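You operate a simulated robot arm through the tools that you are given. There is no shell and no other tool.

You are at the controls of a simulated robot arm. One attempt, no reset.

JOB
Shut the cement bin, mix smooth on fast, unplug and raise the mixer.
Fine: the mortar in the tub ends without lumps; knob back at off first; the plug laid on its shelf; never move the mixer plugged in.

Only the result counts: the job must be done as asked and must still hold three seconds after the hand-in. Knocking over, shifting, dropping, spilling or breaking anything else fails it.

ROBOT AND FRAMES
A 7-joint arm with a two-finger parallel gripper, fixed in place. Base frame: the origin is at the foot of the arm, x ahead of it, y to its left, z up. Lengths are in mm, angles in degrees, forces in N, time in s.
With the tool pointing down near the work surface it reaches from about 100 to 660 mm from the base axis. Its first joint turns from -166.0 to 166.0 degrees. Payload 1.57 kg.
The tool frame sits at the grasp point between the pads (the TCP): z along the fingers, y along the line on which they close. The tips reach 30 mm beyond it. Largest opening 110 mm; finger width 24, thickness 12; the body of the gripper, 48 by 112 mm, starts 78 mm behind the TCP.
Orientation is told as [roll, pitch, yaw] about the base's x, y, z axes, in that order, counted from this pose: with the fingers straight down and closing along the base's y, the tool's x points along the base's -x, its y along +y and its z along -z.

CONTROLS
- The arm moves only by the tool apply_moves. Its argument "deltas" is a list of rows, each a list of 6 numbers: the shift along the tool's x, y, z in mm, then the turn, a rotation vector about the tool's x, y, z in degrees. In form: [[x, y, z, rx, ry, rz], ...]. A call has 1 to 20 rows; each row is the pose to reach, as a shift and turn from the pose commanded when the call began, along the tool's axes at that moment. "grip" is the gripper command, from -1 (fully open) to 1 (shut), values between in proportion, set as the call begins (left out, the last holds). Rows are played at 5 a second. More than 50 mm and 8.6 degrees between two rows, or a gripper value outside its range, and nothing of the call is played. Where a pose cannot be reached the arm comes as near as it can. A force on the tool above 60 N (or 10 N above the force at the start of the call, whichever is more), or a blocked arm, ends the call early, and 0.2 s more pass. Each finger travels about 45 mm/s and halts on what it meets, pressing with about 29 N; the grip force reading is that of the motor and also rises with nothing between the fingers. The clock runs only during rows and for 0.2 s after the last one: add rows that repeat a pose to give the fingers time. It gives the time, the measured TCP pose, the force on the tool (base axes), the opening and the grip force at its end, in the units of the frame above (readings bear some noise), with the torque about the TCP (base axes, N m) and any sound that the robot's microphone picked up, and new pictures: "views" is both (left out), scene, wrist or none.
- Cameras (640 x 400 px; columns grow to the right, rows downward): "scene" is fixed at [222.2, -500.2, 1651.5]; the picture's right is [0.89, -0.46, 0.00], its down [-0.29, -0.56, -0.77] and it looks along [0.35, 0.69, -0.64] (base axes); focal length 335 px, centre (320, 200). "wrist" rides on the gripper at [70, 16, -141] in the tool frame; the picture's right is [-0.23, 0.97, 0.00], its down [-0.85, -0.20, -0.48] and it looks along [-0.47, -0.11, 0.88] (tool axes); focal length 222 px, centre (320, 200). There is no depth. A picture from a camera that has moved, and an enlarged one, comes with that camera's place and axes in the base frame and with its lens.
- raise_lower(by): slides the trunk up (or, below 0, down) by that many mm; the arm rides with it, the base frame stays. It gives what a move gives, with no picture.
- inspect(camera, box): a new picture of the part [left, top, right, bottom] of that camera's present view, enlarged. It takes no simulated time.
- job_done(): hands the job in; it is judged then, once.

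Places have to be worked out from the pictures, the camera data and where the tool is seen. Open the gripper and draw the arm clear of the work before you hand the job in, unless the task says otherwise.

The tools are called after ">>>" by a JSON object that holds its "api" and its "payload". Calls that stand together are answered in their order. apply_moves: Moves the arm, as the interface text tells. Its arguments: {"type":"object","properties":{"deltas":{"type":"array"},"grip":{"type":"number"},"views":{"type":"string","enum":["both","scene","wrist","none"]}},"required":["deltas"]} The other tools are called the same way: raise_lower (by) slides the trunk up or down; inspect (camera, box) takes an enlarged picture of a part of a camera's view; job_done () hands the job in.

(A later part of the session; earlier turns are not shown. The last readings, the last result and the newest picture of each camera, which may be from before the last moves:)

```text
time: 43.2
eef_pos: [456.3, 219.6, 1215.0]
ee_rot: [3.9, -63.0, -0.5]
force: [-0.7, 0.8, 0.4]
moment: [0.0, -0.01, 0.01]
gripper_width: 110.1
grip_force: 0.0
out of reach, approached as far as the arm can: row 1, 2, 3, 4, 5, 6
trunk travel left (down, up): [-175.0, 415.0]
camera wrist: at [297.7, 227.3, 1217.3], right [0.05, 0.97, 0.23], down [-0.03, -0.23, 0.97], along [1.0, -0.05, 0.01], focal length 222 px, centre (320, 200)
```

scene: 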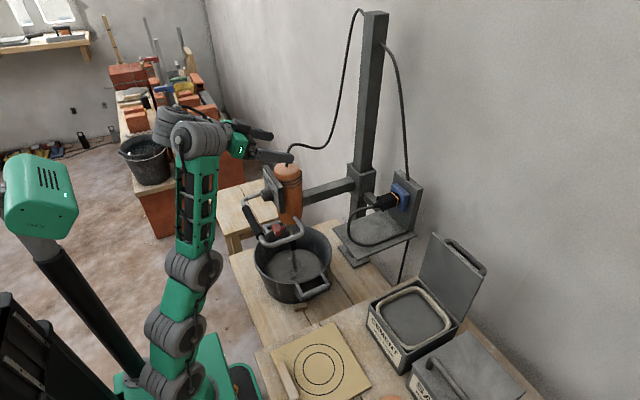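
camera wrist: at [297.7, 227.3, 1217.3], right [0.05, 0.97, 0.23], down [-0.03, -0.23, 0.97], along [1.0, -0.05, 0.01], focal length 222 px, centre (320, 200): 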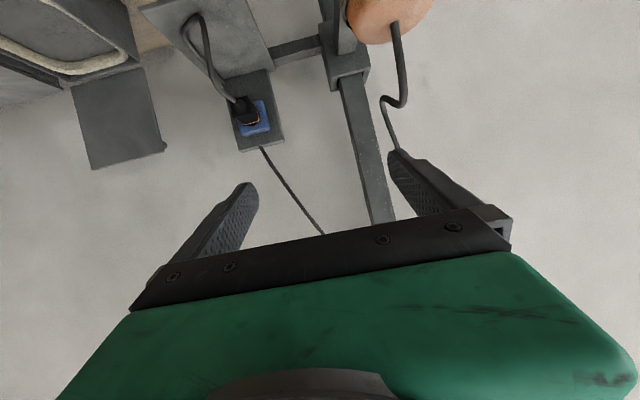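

Still limited: the data now say the tool must bend ≥~103° from the forearm. A 45° tool pitch satisfies that for a ±55° roll about the knob axis, so I'll use a 45° tilted grip (pads stay parallel to the knob axis). Moving to about [400, 300, 1130] at pitch -45.

>>> {"api": "apply_moves", "payload": {"deltas": [[25.3, 20, -2.8, 1, 4.5, 0], [50.6, 40, -5.6, 2, 9, 0], [75.8, 60, -8.5, 3, 13.5, 0], [101.1, 80, -11.3, 3.9, 18, 0], [101.1, 80, -11.3, 3.9, 18, 0]]}}

```text
time: 44.4
eef_pos: [416.6, 261.6, 1120.9]
ee_rot: [1.6, -44.7, 0.6]
force: [0.0, 0.4, -0.2]
moment: [-0.03, -0.02, 0.01]
gripper_width: 110.0
grip_force: 0.1
out of reach, approached as far as the arm can: row 1, 2, 3, 4, 5
trunk travel left (down, up): [-175.0, 415.0]
camera wrist: at [267.1, 271.9, 1172.1], right [0.13, 0.97, 0.18], down [0.28, -0.21, 0.94], along [0.95, -0.08, -0.3], focal length 222 px, centre (320, 200)
```

scene: 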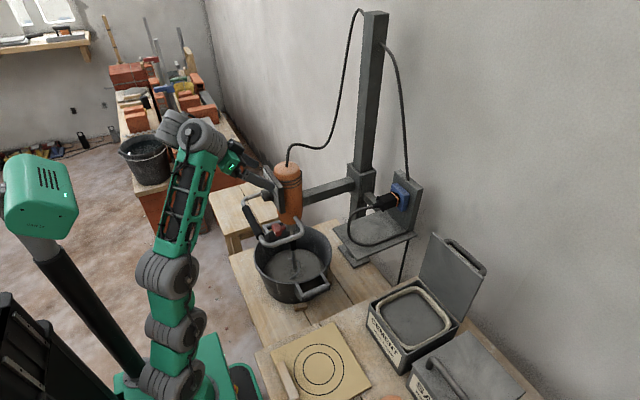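
wrist: 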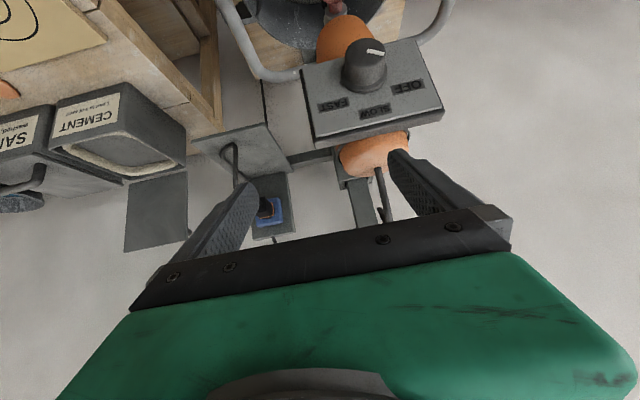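

Reach flags persist; evidence points to limited sideways swing of the wrist relative to the arm plane, plus the bend limit. I'll return to tool-down at a clear spot and measure the sideways (roll) limits directly.

>>> {"api": "apply_moves", "payload": {"deltas": [[18.6, -18.7, 10, 0.3, 7.5, 0.1], [37.1, -37.3, 20, 0.5, 15, 0.2], [55.7, -56, 30, 0.8, 22.4, 0.3], [74.3, -74.7, 40, 1.1, 29.8, 0.4], [92.8, -93.3, 50, 1.3, 37.2, 0.5], [111.4, -112, 60, 1.6, 44.7, 0.6], [111.4, -112, 60, 1.6, 44.7, 0.6]], "views": "scene"}}

```text
time: 46.0
eef_pos: [382.8, 149.8, 998.8]
ee_rot: [-1.8, -0.3, -1.2]
force: [0.2, -0.5, 0.7]
moment: [0.04, 0.01, 0.01]
gripper_width: 110.0
grip_force: 0.0
trunk travel left (down, up): [-175.0, 415.0]
```

scene: 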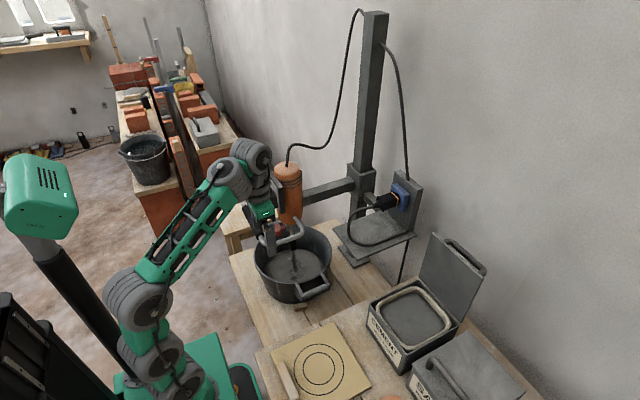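

Tool-down reached cleanly. Testing roll + (tool pointing toward +y) up to 56° in place.

>>> {"api": "apply_moves", "payload": {"deltas": [[0, 0, 0, -10, 0, -1.2], [0, 0, 0, -18, 0, -1.2], [0, 0, 0, -26, 0, -1.2], [0, 0, 0, -34, 0, -1.2], [0, 0, 0, -42, 0, -1.2], [0, 0, 0, -50, 0, -1.2], [0, 0, 0, -58, 0, -1.2]], "views": "scene"}}

```text
refused: row 1 steps farther than a row can; nothing moved
```

Steps were slightly too large; repeating with smaller ones.

>>> {"api": "apply_moves", "payload": {"deltas": [[0, 0, 0, -8, 0, 0], [0, 0, 0, -16, 0, 0], [0, 0, 0, -24, 0, 0], [0, 0, 0, -32, 0, 0], [0, 0, 0, -40, 0, 0], [0, 0, 0, -48, 0, 0], [0, 0, 0, -56, 0, 0]], "views": "scene"}}

```text
time: 46.9
eef_pos: [384.7, 146.5, 1000.3]
ee_rot: [24.6, -0.5, -2.1]
force: [8.4, -2.7, -17.7]
moment: [1.22, 0.07, 0.54]
gripper_width: 110.1
grip_force: 0.1
out of reach, approached as far as the arm can: row 4
trunk travel left (down, up): [-175.0, 415.0]
stopped in row 4: the force on the tool passed its limit at 151 N (the readings are from after the stop); the commanded pose is now the measured one
```

scene: 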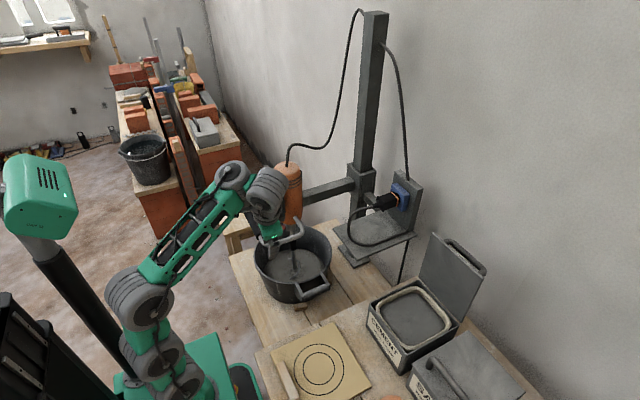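

A force spike occurred. I need to see what was touched before moving anything.

>>> {"api": "inspect", "payload": {"camera": "scene", "box": [190, 130, 370, 310]}}

>>> {"api": "inspect", "payload": {"camera": "wrist", "box": [0, 0, 640, 400]}}

```text
2.22 times, centred on (280, 220) of scene
camera zoom: at [222.2, -500.2, 1651.5], right [0.89, -0.46, 0.0], down [-0.29, -0.56, -0.77], along [0.35, 0.69, -0.64], focal length 744 px, centre (409, 156)
```

zoom: 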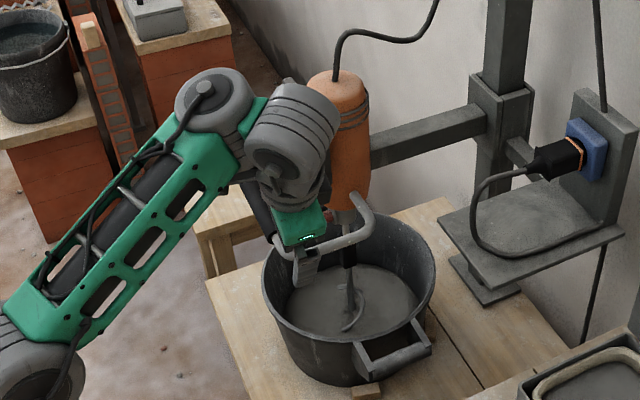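

```text
1.00 times, centred on (320, 200) of wrist (not enlarged: the box is as wide or as high as the picture)
camera zoom: at [311.7, 104.5, 1133.3], right [0.26, 0.88, 0.41], down [0.84, -0.41, 0.36], along [0.49, 0.25, -0.84], focal length 222 px, centre (320, 200)
```

zoom: 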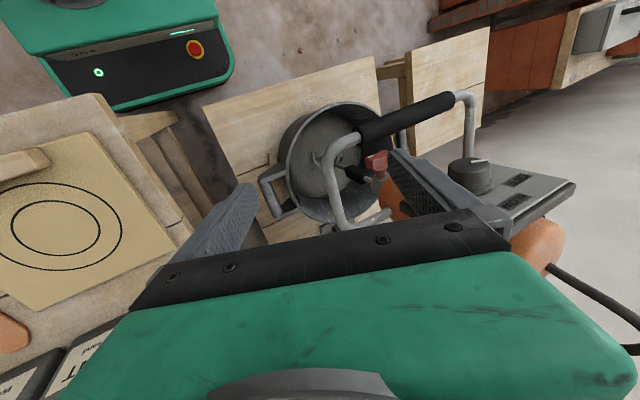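

No contact is visible; the spike came from the wrist jumping across its singularity (the wrist is yaw–pitch–roll, singular when the tool is 90° to the forearm). Plan: raise the trunk, go to y=0 where tool and arm plane coincide, and pitch through the singularity smoothly there.

>>> {"api": "raise_lower", "payload": {"by": 160}}

>>> {"api": "apply_moves", "payload": {"deltas": [[0, 0, 0, 8, 0, -1], [0, 0, 0, 16, 0, -2], [0, 0, 0, 24.6, 0, -2], [0, 0, 0, 24.6, 0, -2]], "views": "scene"}}

```text
time: 48.8
eef_pos: [383.9, 146.8, 1159.3]
ee_rot: [24.6, -0.5, -2.1]
force: [11.7, 5.5, -25.7]
moment: [0.2, 0.07, 0.13]
gripper_width: 109.9
grip_force: 0.1
trunk travel left (down, up): [-335.0, 255.0]
```

```text
time: 49.8
eef_pos: [383.1, 147.2, 1159.3]
ee_rot: [0.0, -1.1, -0.2]
force: [-0.2, 0.0, -0.3]
moment: [0.01, 0.02, 0.0]
gripper_width: 110.1
grip_force: 0.1
trunk travel left (down, up): [-335.0, 255.0]
```

scene: 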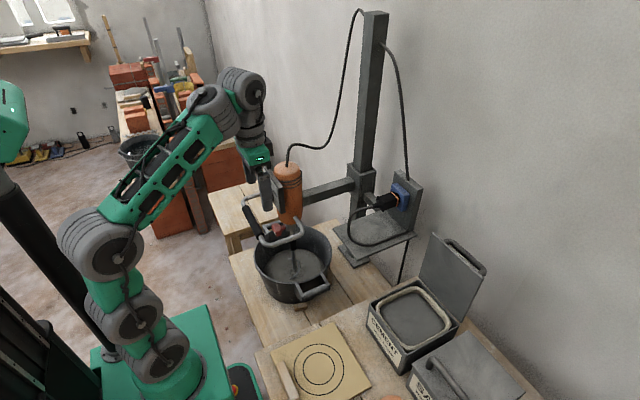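

The residual force persisted in free air and vanished after unrolling, so it was self-contact of the wrist, not the mixer. Now go to y≈0 with the tool down.

>>> {"api": "apply_moves", "payload": {"deltas": [[-5, -37, 0, 0, 1.1, 0], [-10, -74, 0, 0, 1.1, 0], [-15, -111, 0, 0, 1.1, 0], [-17, -147, 0, 0, 1.1, 0], [-17, -147, 0, 0, 1.1, 0]], "views": "none"}}

```text
time: 51.0
eef_pos: [402.2, 1.4, 1158.7]
ee_rot: [0.1, 0.1, -0.3]
force: [0.5, -0.5, 0.0]
moment: [0.0, -0.02, -0.02]
gripper_width: 110.2
grip_force: 0.1
trunk travel left (down, up): [-335.0, 255.0]
```

At [402, 1, 1159], tool down and in-plane. Now pitch up through the singularity to -67.5° in the y=0 plane.

>>> {"api": "apply_moves", "payload": {"deltas": [[-19.4, 0, -1.8, 0, -7.5, 0], [-38.4, 0, -7.2, 0, -15, 0], [-56.4, 0, -16, 0, -22.5, 0], [-73, 0, -28.1, 0, -30, 0], [-87.8, 0, -43.4, 0, -37.5, 0], [-100.5, 0, -61.5, 0, -45, 0], [-110.6, 0, -82.2, 0, -52.5, 0], [-117.9, 0, -105, 0, -60, 0], [-122, 0, -129.6, 0, -67.5, 0], [-122, 0, -129.6, 0, -67.5, 0]], "views": "scene"}}

```text
time: 53.1
eef_pos: [522.7, -2.3, 1286.7]
ee_rot: [0.1, -67.5, -0.3]
force: [-0.7, 0.6, 0.0]
moment: [0.0, -0.02, -0.02]
gripper_width: 109.7
grip_force: 0.1
trunk travel left (down, up): [-335.0, 255.0]
```

scene: 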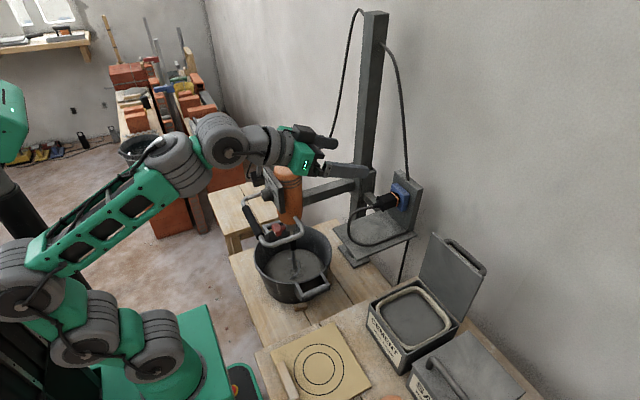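

Crossed smoothly into the forward-pointing branch. Now swing the hand toward y≈310 at height while bringing the pitch to -85, then I'll lower the trunk in front of the panel.

>>> {"api": "apply_moves", "payload": {"deltas": [[-7.7, 34.3, 3.2, 0, -1.75, 0], [-14.2, 67, 3.2, 0, -3.5, 0], [-19.5, 100, 0, 0, -5.25, 0], [-23.5, 133, -6.5, 0, -7, 0], [-26.2, 165.8, -16.3, 0, -8.75, 0], [-27.5, 197.8, -29.3, 0, -10.5, 0], [-27.6, 228.9, -45.5, 0, -12.25, 0], [-26.5, 258.6, -65, 0, -14, 0], [-24, 286.7, -87.3, 0, -15.75, 0], [-20.4, 312.8, -112.8, 0, -17.5, 0], [-20.4, 312.8, -112.8, 0, -17.5, 0]], "views": "scene"}}

```text
time: 55.5
eef_pos: [427.4, 311.9, 1349.8]
ee_rot: [0.6, -85.0, -0.8]
force: [0.3, -0.3, 0.3]
moment: [0.01, -0.01, -0.02]
gripper_width: 109.9
grip_force: 0.1
trunk travel left (down, up): [-335.0, 255.0]
```

scene: 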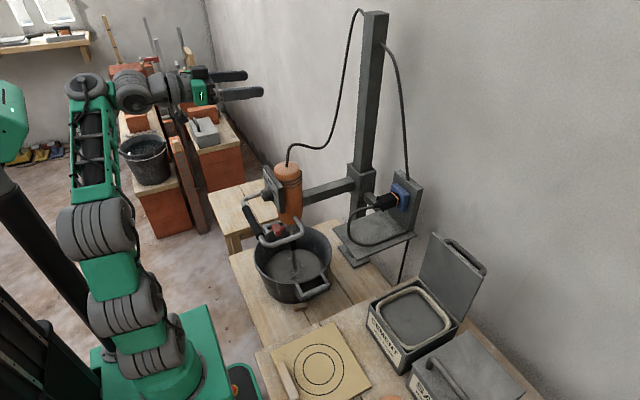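

The horizontal-forward posture is reached with no flags — that's the branch to use for the knob and plug. First comes the bin: triangulation puts the open lid as a vertical plate at x≈760, y -90…-257, z 858 (hinge)…1045 (top). I swing over to that side at safe height.

>>> {"api": "apply_moves", "payload": {"deltas": [[6.6, -23.8, 30.4, 0, 2.5, 0], [13.2, -49.4, 59, 0, 5, 0], [19.9, -77.9, 84.5, 0, 7.5, 0], [26.9, -109.2, 106.6, 0, 10, 0], [34.1, -142.8, 125.3, 0, 12.5, 0], [41.5, -178.6, 140.1, 0, 15, 0], [49.2, -216, 150.8, 0, 17.5, 0], [57, -254.8, 157.3, 0, 20, 0], [65.1, -294.5, 159.6, 0, 22.5, 0], [73.4, -334.7, 157.3, 0, 25, 0], [81.8, -375.1, 150.6, 0, 27.5, 0], [90.5, -415.2, 139.4, 0, 30, 0], [90.5, -415.2, 139.4, 0, 30, 0]]}}

```text
time: 58.4
eef_pos: [557.8, -103.6, 1248.0]
ee_rot: [0.0, -54.8, -0.2]
force: [0.1, 0.0, 0.3]
moment: [-0.01, 0.0, 0.0]
gripper_width: 110.1
grip_force: 0.0
trunk travel left (down, up): [-335.0, 255.0]
camera wrist: at [402.6, -87.2, 1272.2], right [0.13, 0.97, 0.19], down [0.1, -0.2, 0.97], along [0.99, -0.11, -0.13], focal length 222 px, centre (320, 200)
```

scene: 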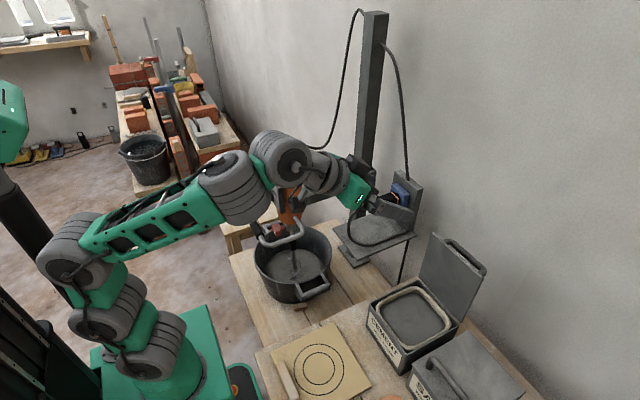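
wrist: 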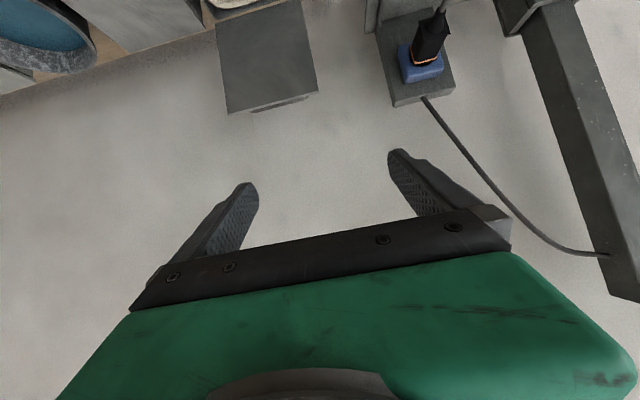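

All rows reached. The fresh wrist view confirms the lid: hinge x≈759/z≈858, top edge x≈756/z≈1043, handle bar behind it between y≈-124 and -232; the plug sits at ≈[763, 100, 1001] with its axis along x. I raise the trunk 90 mm for reach, close the fingers into a stick, and pre-position to pull the lid by its free corner at y≈-100.

>>> {"api": "raise_lower", "payload": {"by": 90}}

>>> {"api": "apply_moves", "payload": {"deltas": [[0, 0, 0, 0, 0, 0], [0, 0, 0, 0, 5, 0], [0, 0, 0, 0, 9.8, 0], [0, 0, 0, 0, 9.8, 0]], "grip": 1}}

```text
time: 59.6
eef_pos: [558.5, -102.7, 1337.9]
ee_rot: [0.1, -54.8, -0.3]
force: [0.6, 0.6, 0.3]
moment: [0.0, -0.02, 0.01]
gripper_width: 110.1
grip_force: 0.0
trunk travel left (down, up): [-425.0, 165.0]
```

```text
time: 60.6
eef_pos: [558.4, -102.5, 1338.2]
ee_rot: [0.0, -45.0, -0.2]
force: [0.1, 1.0, 0.9]
moment: [-0.01, 0.01, -0.02]
gripper_width: 21.9
grip_force: 0.4
trunk travel left (down, up): [-425.0, 165.0]
camera wrist: at [409.4, -86.6, 1388.6], right [0.16, 0.97, 0.16], down [0.27, -0.2, 0.94], along [0.95, -0.11, -0.29], focal length 222 px, centre (320, 200)
```

scene: 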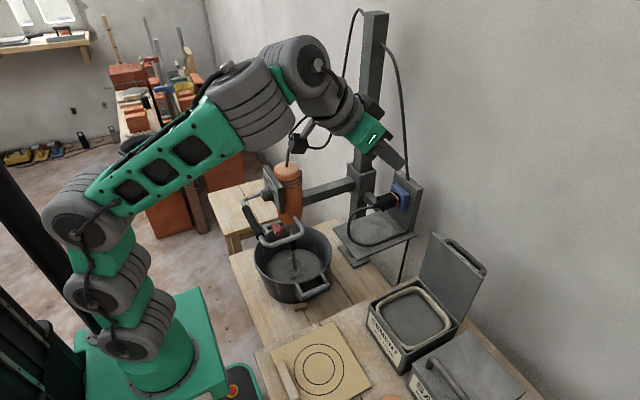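
wrist: 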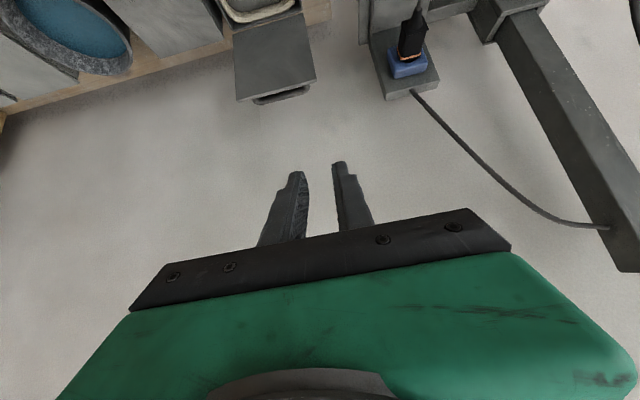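

Fingers are closing into a stick. Lid top edge re-measured at x≈755, y -91…-257; handle spans y -112…-241, leaving a free corner at y≈-97. I advance along the tool axis to above and just behind that corner.

>>> {"api": "apply_moves", "payload": {"deltas": [[0.7, 0.8, 43.3, 0, 0, 0], [1.5, 1.6, 86.6, 0, 0, 0], [2.2, 2.4, 129.9, 0, 0, 0], [3, 3.2, 173.2, 0, 0, 0], [3.7, 4, 216.5, 0, 0, 0], [4.5, 4.8, 259.8, 0, 0, 0], [5.2, 5.5, 303, 0, 0, 0], [5.2, 5.5, 303, 0, 0, 0]], "grip": 1}}

```text
time: 62.4
eef_pos: [771.0, -100.5, 1121.6]
ee_rot: [0.0, -45.0, -0.2]
force: [0.2, 0.1, 0.0]
moment: [0.03, 0.0, 0.01]
gripper_width: 0.0
grip_force: 21.3
trunk travel left (down, up): [-425.0, 165.0]
camera wrist: at [621.8, -83.8, 1171.7], right [0.16, 0.97, 0.16], down [0.26, -0.2, 0.94], along [0.95, -0.11, -0.29], focal length 222 px, centre (320, 200)
```

scene: 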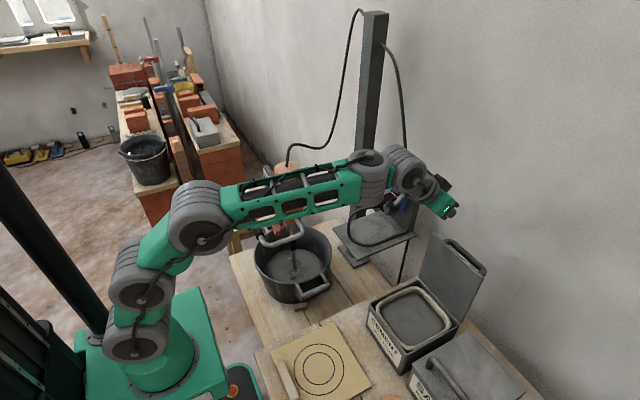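
wrist: 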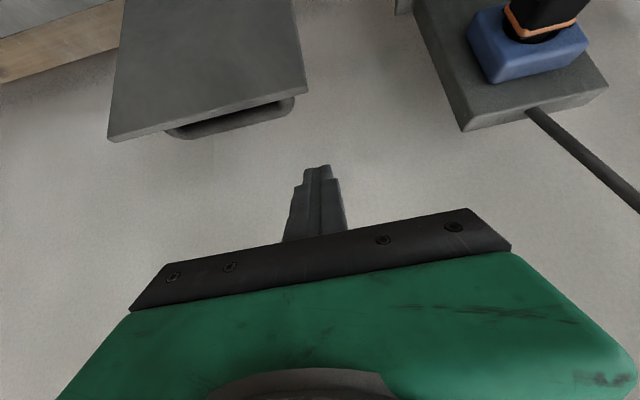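

Close-up of the lid edge and handle from here to choose the hooking spot precisely.

>>> {"api": "inspect", "payload": {"camera": "wrist", "box": [80, 60, 360, 235]}}

>>> {"api": "inspect", "payload": {"camera": "scene", "box": [400, 170, 500, 290]}}

```text
2.29 times, centred on (220, 148) of wrist
camera zoom: at [621.8, -83.8, 1171.7], right [0.16, 0.97, 0.16], down [0.26, -0.2, 0.94], along [0.95, -0.11, -0.29], focal length 508 px, centre (549, 320)
```

zoom: 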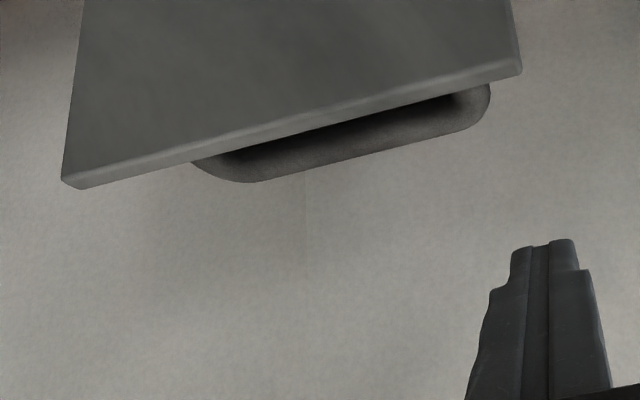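

```text
3.33 times, centred on (450, 230) of scene
camera zoom: at [222.2, -500.2, 1651.5], right [0.89, -0.46, 0.0], down [-0.29, -0.56, -0.77], along [0.35, 0.69, -0.64], focal length 1116 px, centre (-113, 100)
```

zoom: 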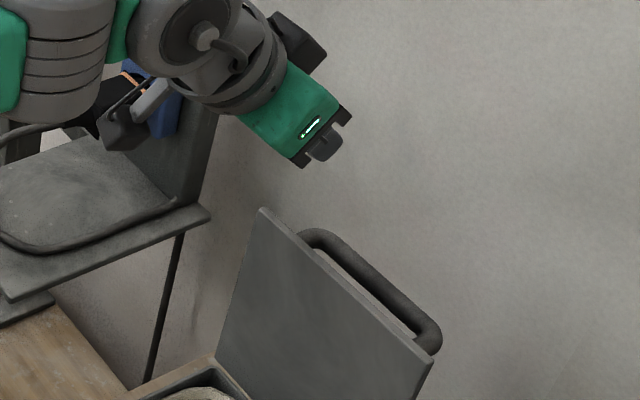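

The free corner right of the handle is at y≈-95…-112. I lower the closed fingers so they cross just over the top edge at y≈-94 with the tip behind the lid.

>>> {"api": "apply_moves", "payload": {"deltas": [[0, 6.5, 0, 0, 0, 0], [23.5, 6.5, 26.4, 0, 0, 0], [47.1, 6.5, 52.8, 0, 0, 0], [47.1, 6.5, 52.8, 0, 0, 0]]}}

```text
time: 63.4
eef_pos: [774.8, -92.4, 1050.0]
ee_rot: [0.0, -45.0, -0.2]
force: [0.7, 0.6, -0.5]
moment: [0.01, 0.05, -0.01]
gripper_width: 0.0
grip_force: 21.4
trunk travel left (down, up): [-425.0, 165.0]
camera wrist: at [624.4, -75.8, 1100.9], right [0.16, 0.97, 0.16], down [0.26, -0.2, 0.94], along [0.95, -0.11, -0.29], focal length 222 px, centre (320, 200)
```

scene: 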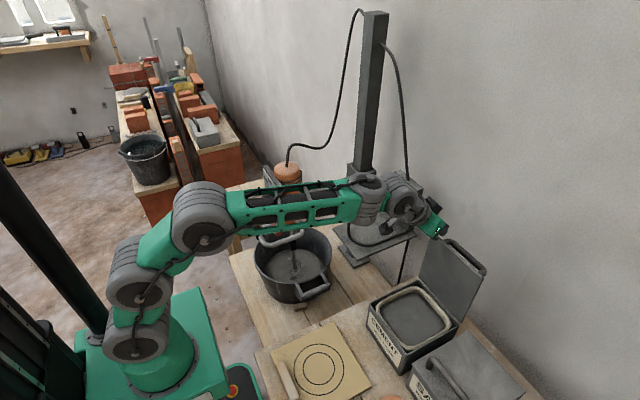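
wrist: 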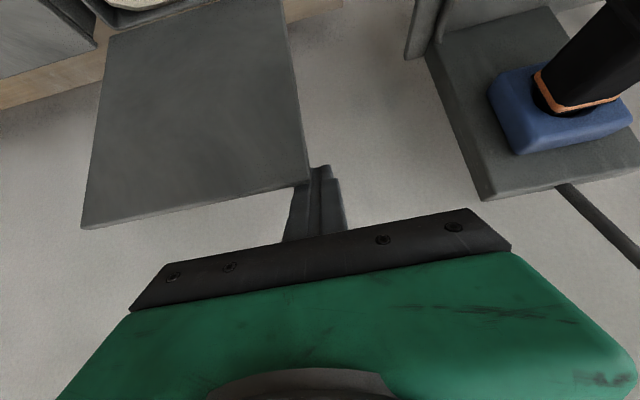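

The tip is behind the lid corner with ~7 mm overlap; I shift 5 mm further in and start pulling toward the robot.

>>> {"api": "apply_moves", "payload": {"deltas": [[0, -5, 0, 0, 0, 0], [7.1, -5, -7.1, 0, 0, 0], [14.1, -5, -14.1, 0, 0, 0], [21.2, -5, -21.2, 0, 0, 0], [28.3, -5, -28.3, 0, 0, 0], [35.4, -5, -35.4, 0, 0, 0], [42.4, -5, -42.4, 0, 0, 0]]}}

```text
time: 65.0
eef_pos: [711.6, -95.8, 1050.1]
ee_rot: [0.1, -45.1, -0.2]
force: [-0.1, -0.4, -0.2]
moment: [-0.01, 0.02, 0.01]
gripper_width: 0.2
grip_force: 21.9
trunk travel left (down, up): [-425.0, 165.0]
camera wrist: at [563.2, -80.4, 1100.5], right [0.16, 0.97, 0.16], down [0.26, -0.2, 0.94], along [0.95, -0.11, -0.29], focal length 222 px, centre (320, 200)
```

scene: 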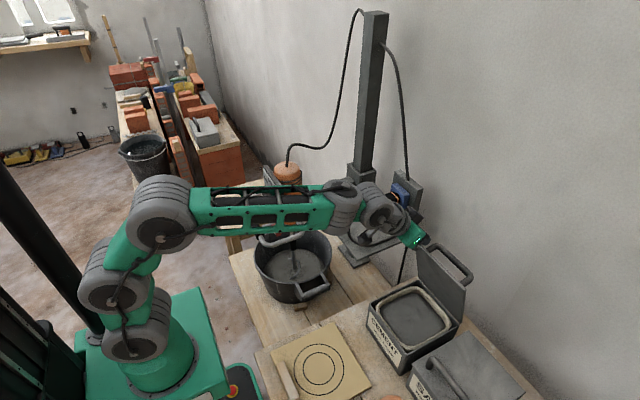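
wrist: 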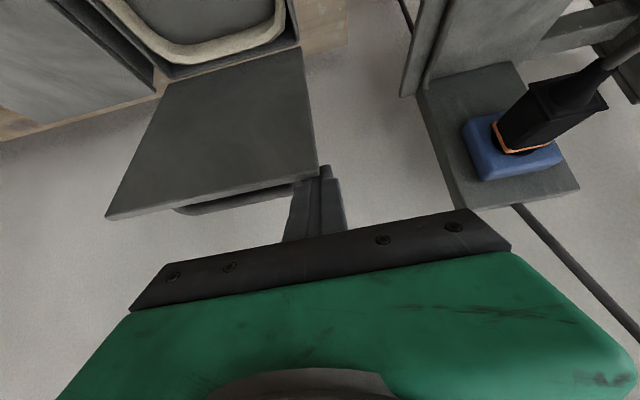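

The lid follows the finger with negligible force and has tilted ~15°. I continue along its arc to about 45°.

>>> {"api": "apply_moves", "payload": {"deltas": [[13, 0, -1.5, 0, 0, 0], [26, 0, -3, 0, 0, 0], [40, 0, -4.7, 0, 0, 0], [52, 0, -1, 0, 0, 0], [64, 0, 2.5, 0, 0, 0], [75, 0, 6, 0, 0, 0], [86.7, 0, 9.5, 0, 0, 0], [86.7, 0, 9.5, 0, 0, 0]]}}

```text
time: 66.1
eef_pos: [675.7, -95.4, 1028.5]
ee_rot: [-0.8, -47.1, 0.3]
force: [-14.0, 1.6, 26.4]
moment: [-0.24, 0.44, -0.08]
gripper_width: 0.2
grip_force: 21.0
trunk travel left (down, up): [-425.0, 165.0]
stopped in row 5: the force on the tool passed its limit at 65 N (the readings are from after the stop); the commanded pose is now the measured one
camera wrist: at [524.4, -79.1, 1073.2], right [0.16, 0.97, 0.16], down [0.23, -0.19, 0.95], along [0.96, -0.11, -0.26], focal length 222 px, centre (320, 200)
```

scene: 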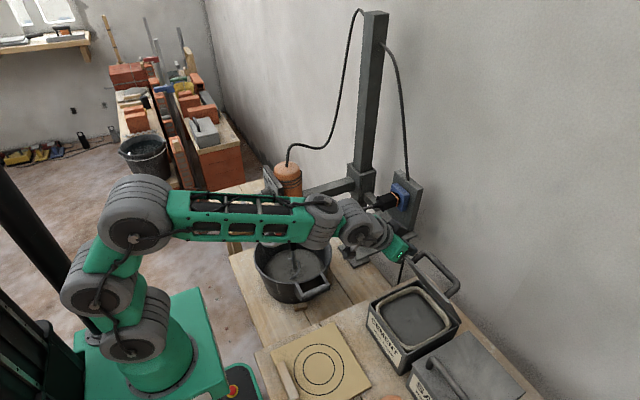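
wrist: 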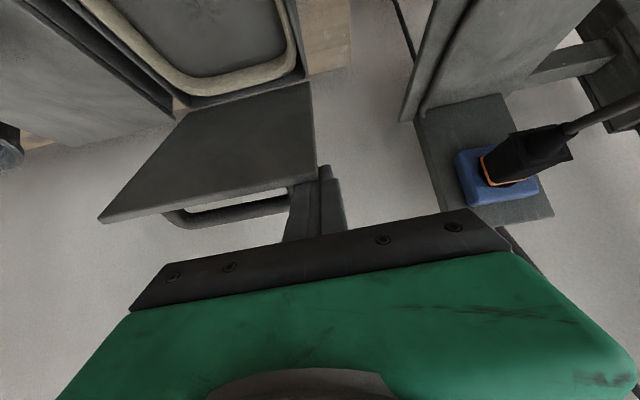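

The finger's stepped shoulder caught the lid edge (force along the lid). The lid is at ≈30°. I back the finger off along its axis ~17 mm so only the narrow tip section rides on the lid, and restore pitch -45.

>>> {"api": "apply_moves", "payload": {"deltas": [[-1, 0, -8.6, -0.4, 1, 0.1], [-1, 0, -17.2, -0.8, 2.1, 0.3], [-1, 0, -17.2, -0.8, 2.1, 0.3]], "views": "wrist"}}

```text
time: 66.9
eef_pos: [663.7, -96.9, 1030.6]
ee_rot: [0.9, -44.0, -0.5]
force: [0.2, -0.4, -0.4]
moment: [-0.01, 0.0, 0.01]
gripper_width: 0.1
grip_force: 21.0
trunk travel left (down, up): [-425.0, 165.0]
camera wrist: at [514.9, -82.2, 1083.7], right [0.16, 0.97, 0.17], down [0.28, -0.21, 0.94], along [0.94, -0.1, -0.31], focal length 222 px, centre (320, 200)
```

wrist: 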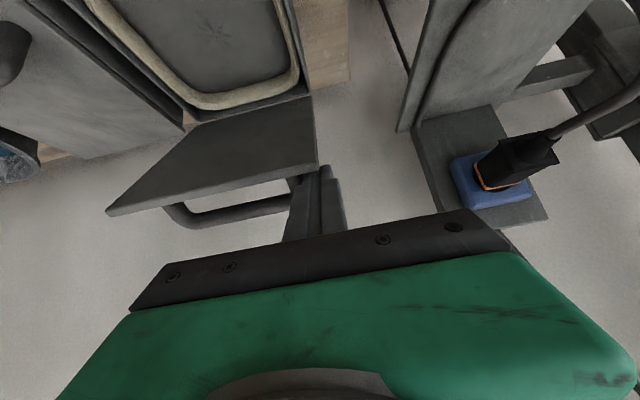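

Contact released, lid at ≈34°. I continue the arc slowly with the edge riding on the narrow tip section.

>>> {"api": "apply_moves", "payload": {"deltas": [[6.4, 0, -3.1, 0.4, -0.4, 0], [12.8, 0, -6.3, 0.9, -1, -0.5], [19.2, 0, -9.4, 0.9, -1, -0.5], [25.6, 0, -12.5, 0.9, -1, -0.5], [31, 0, -12.6, 0.9, -1, -0.5], [36.5, 0, -12.8, 0.9, -1, -0.5], [41.9, 0, -12.9, 0.9, -1, -0.5], [49, 0, -9.5, 0.9, -1, -0.5], [56, 0, -6, 0.9, -1, -0.5], [63, 0, -2.5, 0.9, -1, -0.5], [69.6, 0, 0.9, 0.9, -1, -0.5], [69.6, 0, 0.9, 0.9, -1, -0.5]]}}

```text
time: 69.5
eef_pos: [613.7, -96.4, 982.4]
ee_rot: [-0.5, -45.1, 0.3]
force: [0.3, 0.0, -0.2]
moment: [-0.01, -0.01, 0.02]
gripper_width: 0.0
grip_force: 21.2
trunk travel left (down, up): [-425.0, 165.0]
camera wrist: at [464.6, -79.1, 1032.6], right [0.16, 0.97, 0.15], down [0.27, -0.19, 0.94], along [0.95, -0.11, -0.29], focal length 222 px, centre (320, 200)
```

scene: 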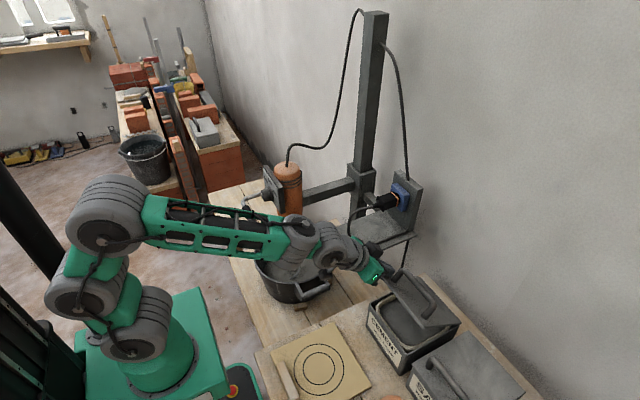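
wrist: 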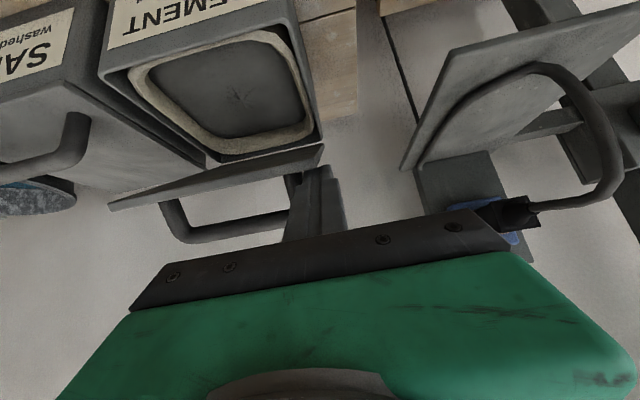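

The lid is at ≈55° and following. I continue pressing it down along the arc toward closed.

>>> {"api": "apply_moves", "payload": {"deltas": [[7, 0, 1.5, 0, 0, 0], [14, 0, 3, 0, 0, 0], [21, 0, 4.5, 0, 0, 0], [27.6, 0, 5.9, 0, 0, 0], [34, 0, 8, 0, 0, 0], [41, 0, 10.5, 0, 0, 0], [47.5, 0, 13, 0, 0, 0], [54, 0, 15.6, 0, 0, 0], [60, 0, 19, 0, 0, 0], [66, 0, 22.5, 0, 0, 0], [72, 0, 26, 0, 0, 0], [78.1, 0, 29.8, 0, 0, 0], [78.1, 0, 29.8, 0, 0, 0]]}}

```text
time: 72.3
eef_pos: [581.3, -96.5, 905.9]
ee_rot: [-0.6, -45.0, 0.2]
force: [0.7, 0.7, -0.4]
moment: [0.01, 0.02, 0.0]
gripper_width: 0.0
grip_force: 21.2
trunk travel left (down, up): [-425.0, 165.0]
camera wrist: at [431.6, -80.2, 956.7], right [0.16, 0.97, 0.15], down [0.27, -0.19, 0.94], along [0.95, -0.11, -0.29], focal length 222 px, centre (320, 200)
```

scene: 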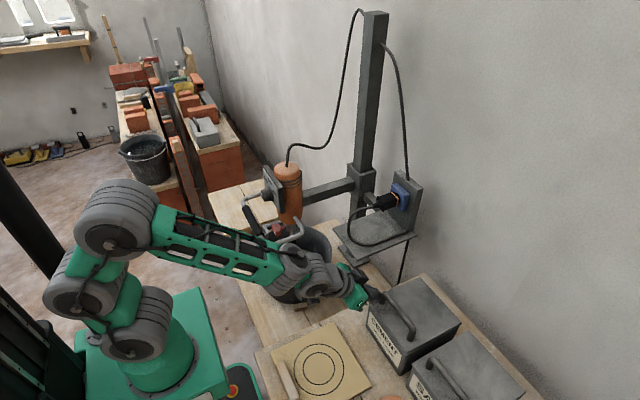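
wrist: 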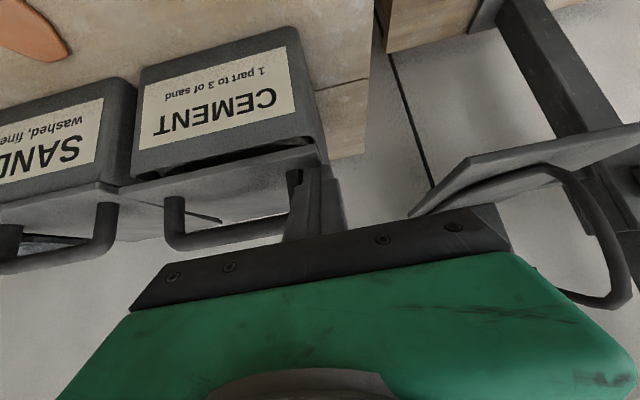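

Lid nearly closed (small gap left). I press down slowly for the last bit.

>>> {"api": "apply_moves", "payload": {"deltas": [[3, 0, 2.5, 0, 0, 0], [6, 0, 5, 0, 0, 0], [9, 0, 7.3, 0, 0, 0], [11.3, 0, 9.2, 0, 0, 0], [11.3, 0, 9.2, 0, 0, 0]], "views": "wrist"}}

```text
time: 73.5
eef_pos: [579.7, -96.5, 896.2]
ee_rot: [-0.6, -45.6, 0.5]
force: [-2.8, 0.9, 25.1]
moment: [0.06, -0.23, 0.02]
gripper_width: 0.3
grip_force: 22.3
trunk travel left (down, up): [-425.0, 165.0]
camera wrist: at [430.4, -80.2, 945.4], right [0.16, 0.98, 0.15], down [0.26, -0.19, 0.95], along [0.95, -0.11, -0.28], focal length 222 px, centre (320, 200)
```

wrist: 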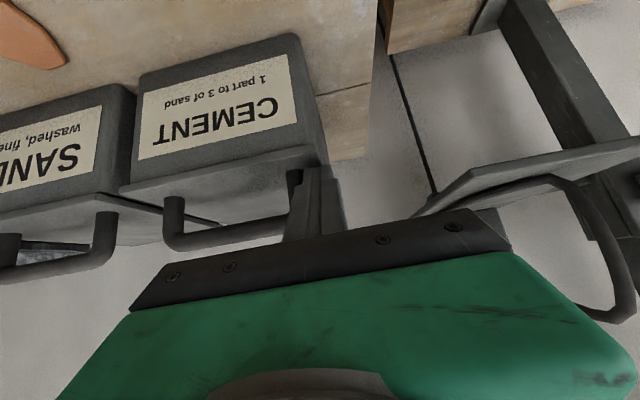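

The lid is shut: 25 N reaction and no gap visible. I lift off and verify.

>>> {"api": "apply_moves", "payload": {"deltas": [[-14, 0, -14, 0, 0, 0], [-42, 0, -42, 0, 0, 0], [-72, 0, -72, 0, 0, 0], [-100, 0, -100, 0, 0, 0]]}}

>>> {"api": "inspect", "payload": {"camera": "scene", "box": [340, 250, 500, 400]}}

```text
time: 74.5
eef_pos: [579.3, -94.4, 1033.4]
ee_rot: [-0.6, -44.9, 0.2]
force: [-0.2, -0.4, 0.4]
moment: [0.05, 0.0, 0.01]
gripper_width: 0.0
grip_force: 21.1
trunk travel left (down, up): [-425.0, 165.0]
camera wrist: at [429.9, -77.5, 1083.3], right [0.16, 0.97, 0.15], down [0.27, -0.19, 0.94], along [0.95, -0.11, -0.29], focal length 222 px, centre (320, 200)
```

scene: 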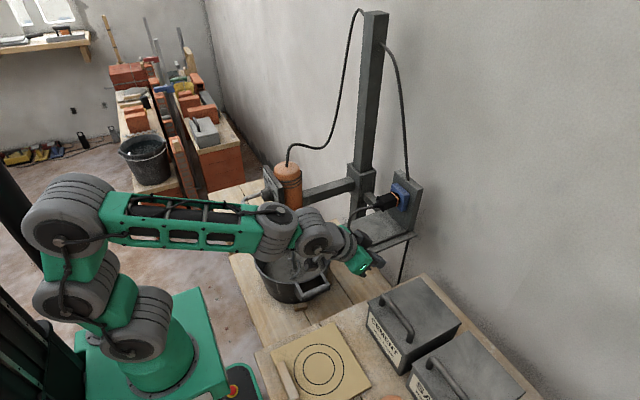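
wrist: 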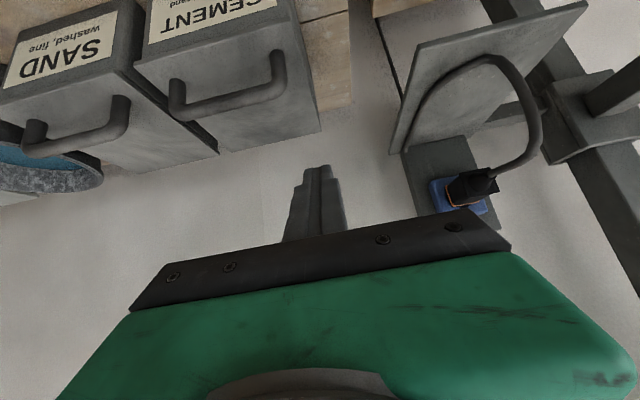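

```text
2.67 times, centred on (420, 325) of scene
camera zoom: at [222.2, -500.2, 1651.5], right [0.89, -0.46, 0.0], down [-0.29, -0.56, -0.77], along [0.35, 0.69, -0.64], focal length 893 px, centre (53, -133)
```

zoom: 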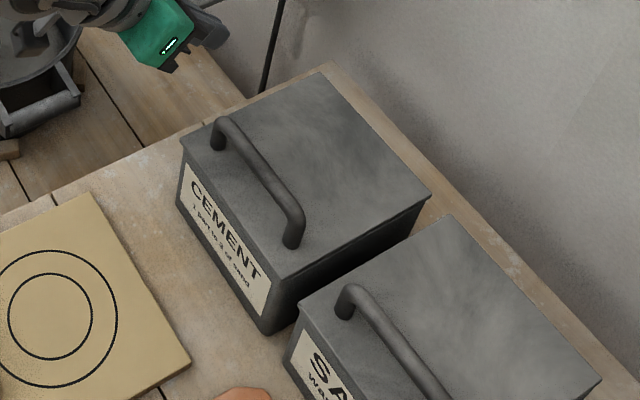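

Cement bin is shut properly. Now go for the knob: open the gripper, rise, and swing back to the panel side along the known-good path.

>>> {"api": "apply_moves", "payload": {"deltas": [[-28.8, -1.3, -32.8, 0, -1.4, 0], [-57.6, -2.6, -65.7, 0, -2.9, 0], [-86.4, -3.9, -98.5, 0, -4.3, 0], [-115.1, -5.1, -131.3, 0, -5.7, 0], [-143.9, -6.4, -164.1, 0, -7.1, 0], [-172.7, -7.7, -197, 0, -8.6, 0], [-201.5, -9, -229.8, -0.6, -10, 0.2], [-201.5, -9, -229.8, -0.6, -10, 0.2]], "grip": -1, "views": "none"}}

>>> {"api": "apply_moves", "payload": {"deltas": [[-13.1, 40.1, 5.3, 0, -2.5, 0], [-23.8, 80.5, 6.9, 0, -5, 0], [-32, 120.7, 4.8, 0, -7.5, 0], [-37.9, 160.4, -1.3, 0, -10, 0], [-41.4, 199.2, -10.8, 0, -12.5, 0], [-42.7, 236.6, -23.9, 0, -15, 0], [-41.7, 272.4, -40.5, 0, -17.5, 0], [-38.7, 306, -60.2, 0, -20, 0], [-33.6, 337.3, -82.9, 0, -22.5, 0], [-26.7, 365.8, -108.3, 0, -25, 0], [-18.2, 391.4, -136.4, 0, -27.5, 0], [-8.7, 415.2, -166, 0, -30, 0], [-8.7, 415.2, -166, 0, -30, 0]], "views": "scene"}}

```text
time: 76.3
eef_pos: [556.0, -100.2, 1337.9]
ee_rot: [0.1, -55.1, 0.0]
force: [-0.1, -0.3, -0.4]
moment: [-0.02, -0.02, 0.0]
gripper_width: 110.1
grip_force: 0.1
trunk travel left (down, up): [-425.0, 165.0]
```

```text
time: 79.1
eef_pos: [425.6, 313.3, 1439.9]
ee_rot: [1.7, -85.0, -1.3]
force: [-0.5, -0.2, 0.4]
moment: [0.02, -0.03, -0.06]
gripper_width: 110.2
grip_force: 0.1
trunk travel left (down, up): [-425.0, 165.0]
```

scene: 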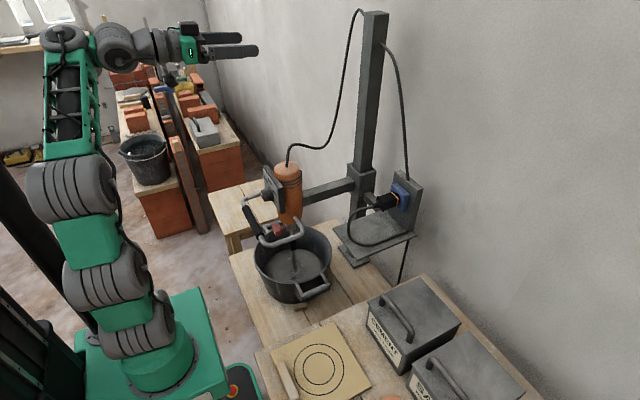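

At [426, 313, 1440]. I back off to x≈370 and lower the trunk 390 mm to bring the hand in front of the panel.

>>> {"api": "apply_moves", "payload": {"deltas": [[2.4, 0, -27.4, 0.9, 0, 0], [4.8, 0, -54.8, 1.7, 0, -1.3], [4.8, 0, -54.8, 1.7, 0, -1.3]], "views": "none"}}

>>> {"api": "raise_lower", "payload": {"by": -390}}

>>> {"api": "apply_moves", "payload": {"deltas": [[0, 0, 0, 0, 0, 0]]}}

```text
time: 79.9
eef_pos: [426.0, 305.6, 1424.1]
ee_rot: [-8.7, -85.1, 7.9]
force: [-0.2, 0.2, -0.6]
moment: [0.02, 0.02, -0.03]
gripper_width: 110.0
grip_force: 0.1
out of reach, approached as far as the arm can: row 1, 2, 3
trunk travel left (down, up): [-425.0, 165.0]
```

```text
time: 83.7
eef_pos: [426.8, 305.5, 1035.2]
ee_rot: [-8.5, -85.2, 7.8]
force: [-0.1, 0.6, -0.1]
moment: [-0.02, -0.07, -0.01]
gripper_width: 109.9
grip_force: 0.1
trunk travel left (down, up): [-35.0, 555.0]
```

```text
time: 84.1
eef_pos: [426.7, 306.0, 1035.7]
ee_rot: [-8.5, -85.2, 8.1]
force: [-0.1, 0.1, 0.1]
moment: [0.03, 0.01, 0.0]
gripper_width: 110.1
grip_force: 0.1
trunk travel left (down, up): [-35.0, 555.0]
camera wrist: at [279.9, 323.0, 976.8], right [0.03, 0.98, 0.21], down [-0.41, -0.18, 0.9], along [0.91, -0.11, 0.39], focal length 222 px, centre (320, 200)
```

scene: 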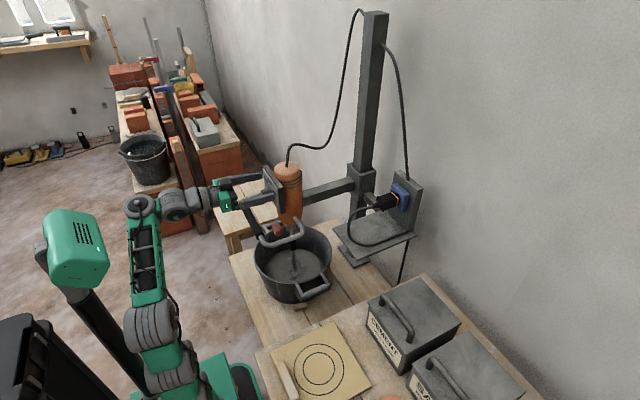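
wrist: 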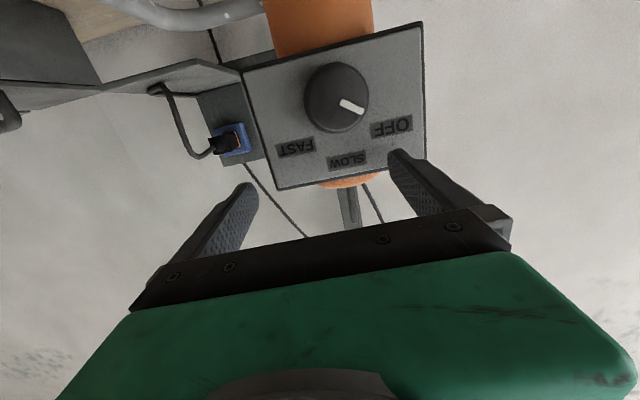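

The hand is in front of the panel (the retreat step hit a reach limit but nothing touched; force zero). Tool axis is within 5° of +x. I zoom on the panel to locate the knob precisely.

>>> {"api": "inspect", "payload": {"camera": "wrist", "box": [230, 10, 440, 200]}}

>>> {"api": "inspect", "payload": {"camera": "scene", "box": [200, 150, 320, 250]}}

```text
2.11 times, centred on (335, 105) of wrist
camera zoom: at [279.9, 323.0, 976.8], right [0.03, 0.98, 0.21], down [-0.41, -0.18, 0.9], along [0.91, -0.11, 0.39], focal length 468 px, centre (288, 400)
```

zoom: 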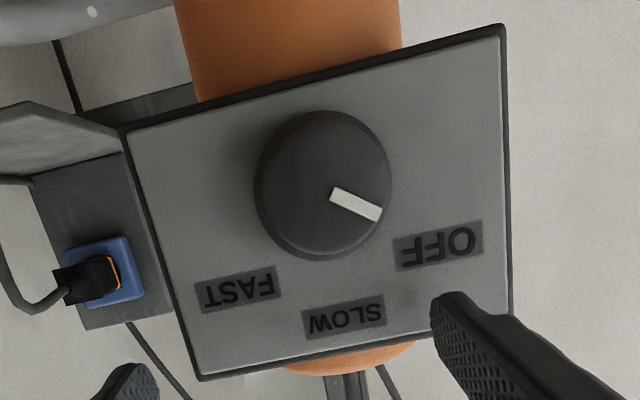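

```text
4.00 times, centred on (260, 200) of scene
camera zoom: at [222.2, -500.2, 1651.5], right [0.89, -0.46, 0.0], down [-0.29, -0.56, -0.77], along [0.35, 0.69, -0.64], focal length 1339 px, centre (560, 200)
```

zoom: 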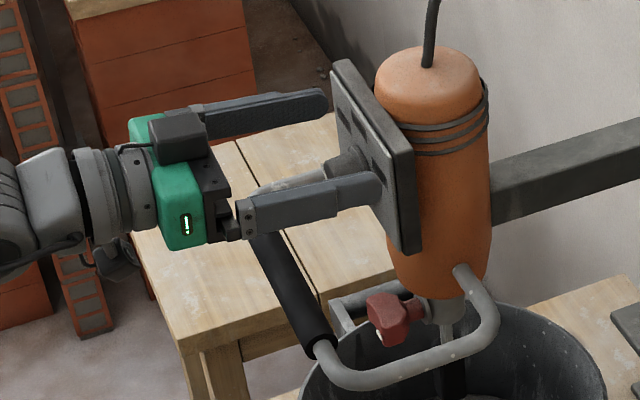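

Knob axis located at about y=330, z=978 (pointer at OFF, labels at ±50°, so FAST is +100° about +x). I centre the open fingers on the knob in y, then descend straddling it, levelling the tool.

>>> {"api": "apply_moves", "payload": {"deltas": [[0, 12, 0, 0, 0, 0], [0, 24.5, 0, 0, 0, 0], [15, 24.5, 1.2, 0, -1.2, 0], [30, 24.5, 2.4, 0, -2.4, 0], [45, 24.5, 3.6, 0, -3.6, 0], [56.5, 24.7, 4.6, 0, -4.8, 0], [56.5, 24.7, 4.6, 0, -4.8, 0]]}}

```text
time: 85.7
eef_pos: [426.5, 331.2, 975.6]
ee_rot: [-87.6, -89.3, 86.9]
force: [0.3, -1.2, -1.0]
moment: [0.0, 0.0, 0.01]
gripper_width: 110.1
grip_force: 0.1
trunk travel left (down, up): [-35.0, 555.0]
camera wrist: at [285.5, 347.0, 906.0], right [0.01, 0.98, 0.22], down [-0.48, -0.18, 0.86], along [0.88, -0.11, 0.47], focal length 222 px, centre (320, 200)
```

scene: 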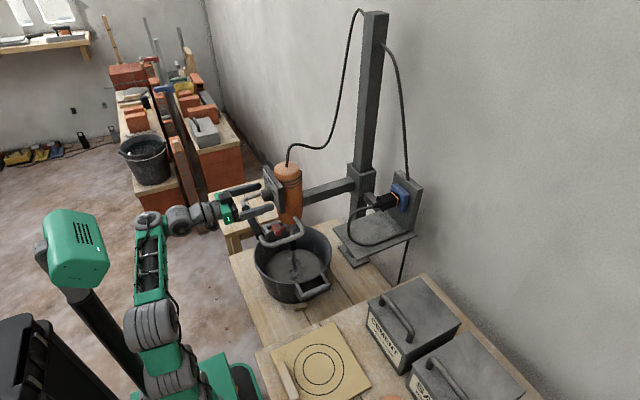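
wrist: 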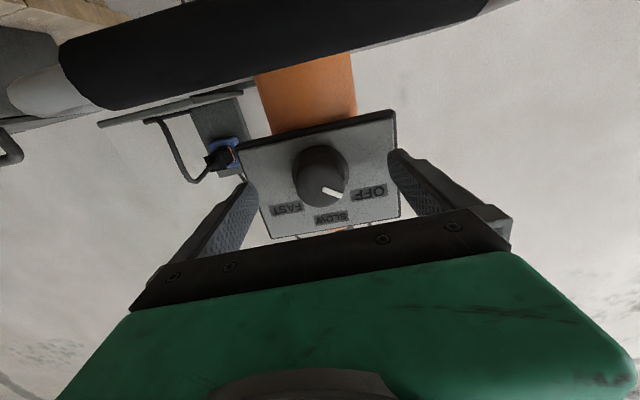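

Centred: knob at ≈(331, 975.5), TCP matches. I narrow the fingers to ~66 mm and rotate the tool -52° about its axis before advancing onto the knob.

>>> {"api": "apply_moves", "payload": {"deltas": [[0, 0, 0, 0, 0, 0], [0, 0, 0, 0, 0, 0], [0, 0, 0, 0, 0, 0], [0, 0, 0, 0, 0, -8], [0, 0, 0, 0, 0, -16], [0, 0, 0, 0, 0, -24], [0, 0, 0, 0, 0, -32], [0, 0, 0, 0, 0, -40], [0, 0, 0, 0, 0, -48], [0, 0, 0, 0, 0, -53], [0, 0, 0, 0, 0, -53]], "grip": -0.2}}

```text
time: 88.1
eef_pos: [425.7, 330.6, 978.6]
ee_rot: [-90.0, -36.1, 89.3]
force: [-0.3, -0.3, -0.1]
moment: [-0.01, -0.02, -0.01]
gripper_width: 66.1
grip_force: 0.0
trunk travel left (down, up): [-35.0, 555.0]
camera wrist: at [284.4, 284.5, 923.6], right [0.01, 0.76, -0.65], down [-0.47, 0.58, 0.67], along [0.88, 0.3, 0.36], focal length 222 px, centre (320, 200)
```

scene: 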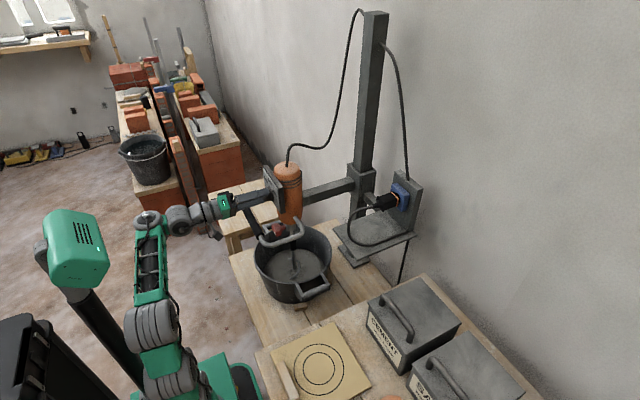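
wrist: 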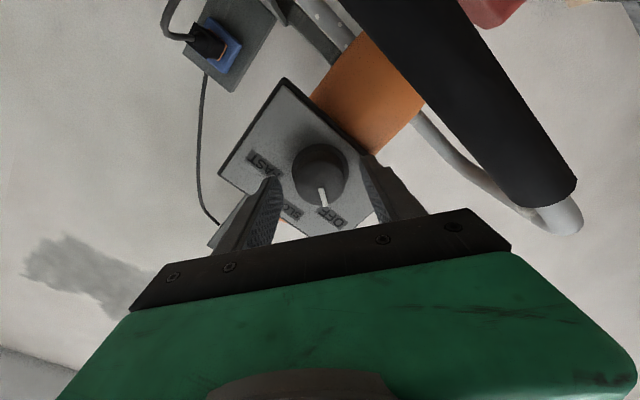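

Fingers straddle the knob diagonally. I advance 6.5 mm so the pads overlap the knob by ~20 mm (clear of the panel), then close.

>>> {"api": "apply_moves", "payload": {"deltas": [[0.5, 0.8, 3, 0, 0, 0], [1.1, 1.7, 6.5, 0, 0, 0], [1.1, 1.7, 6.5, 0, 0, 0]], "grip": -0.2, "views": "none"}}

>>> {"api": "apply_moves", "payload": {"deltas": [[0, 0, 0, 0, 0, 0], [0, 0, 0, 0, 0, 0], [0, 0, 0, 0, 0, 0], [0, 0, 0, 0, 0, 0]], "grip": 1}}

```text
time: 88.9
eef_pos: [433.1, 330.1, 975.5]
ee_rot: [-89.9, -36.4, 89.3]
force: [-0.3, 0.8, 0.4]
moment: [0.0, -0.01, 0.0]
gripper_width: 66.2
grip_force: 0.0
trunk travel left (down, up): [-35.0, 555.0]
```

```text
time: 89.9
eef_pos: [433.1, 329.1, 977.1]
ee_rot: [-90.2, -36.4, 89.2]
force: [2.3, -2.2, 10.7]
moment: [0.0, -0.23, -0.34]
gripper_width: 41.7
grip_force: 37.2
trunk travel left (down, up): [-35.0, 555.0]
camera wrist: at [290.9, 284.4, 922.5], right [0.01, 0.76, -0.65], down [-0.47, 0.58, 0.67], along [0.88, 0.3, 0.36], focal length 222 px, centre (320, 200)
```

scene: 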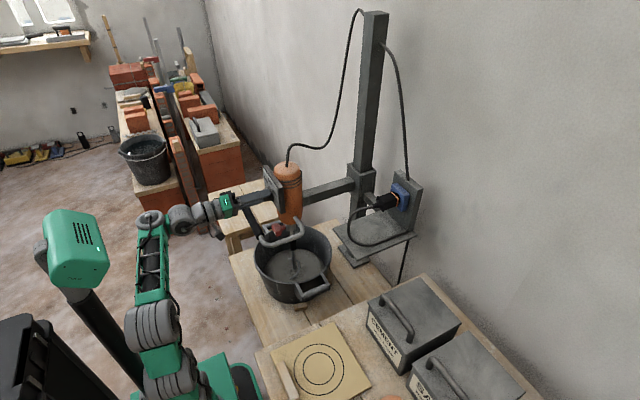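
wrist: 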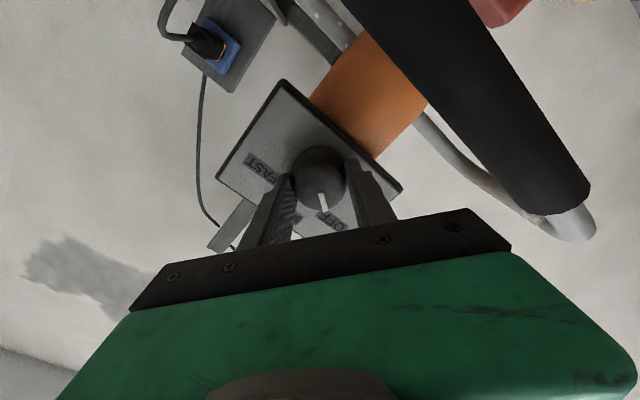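

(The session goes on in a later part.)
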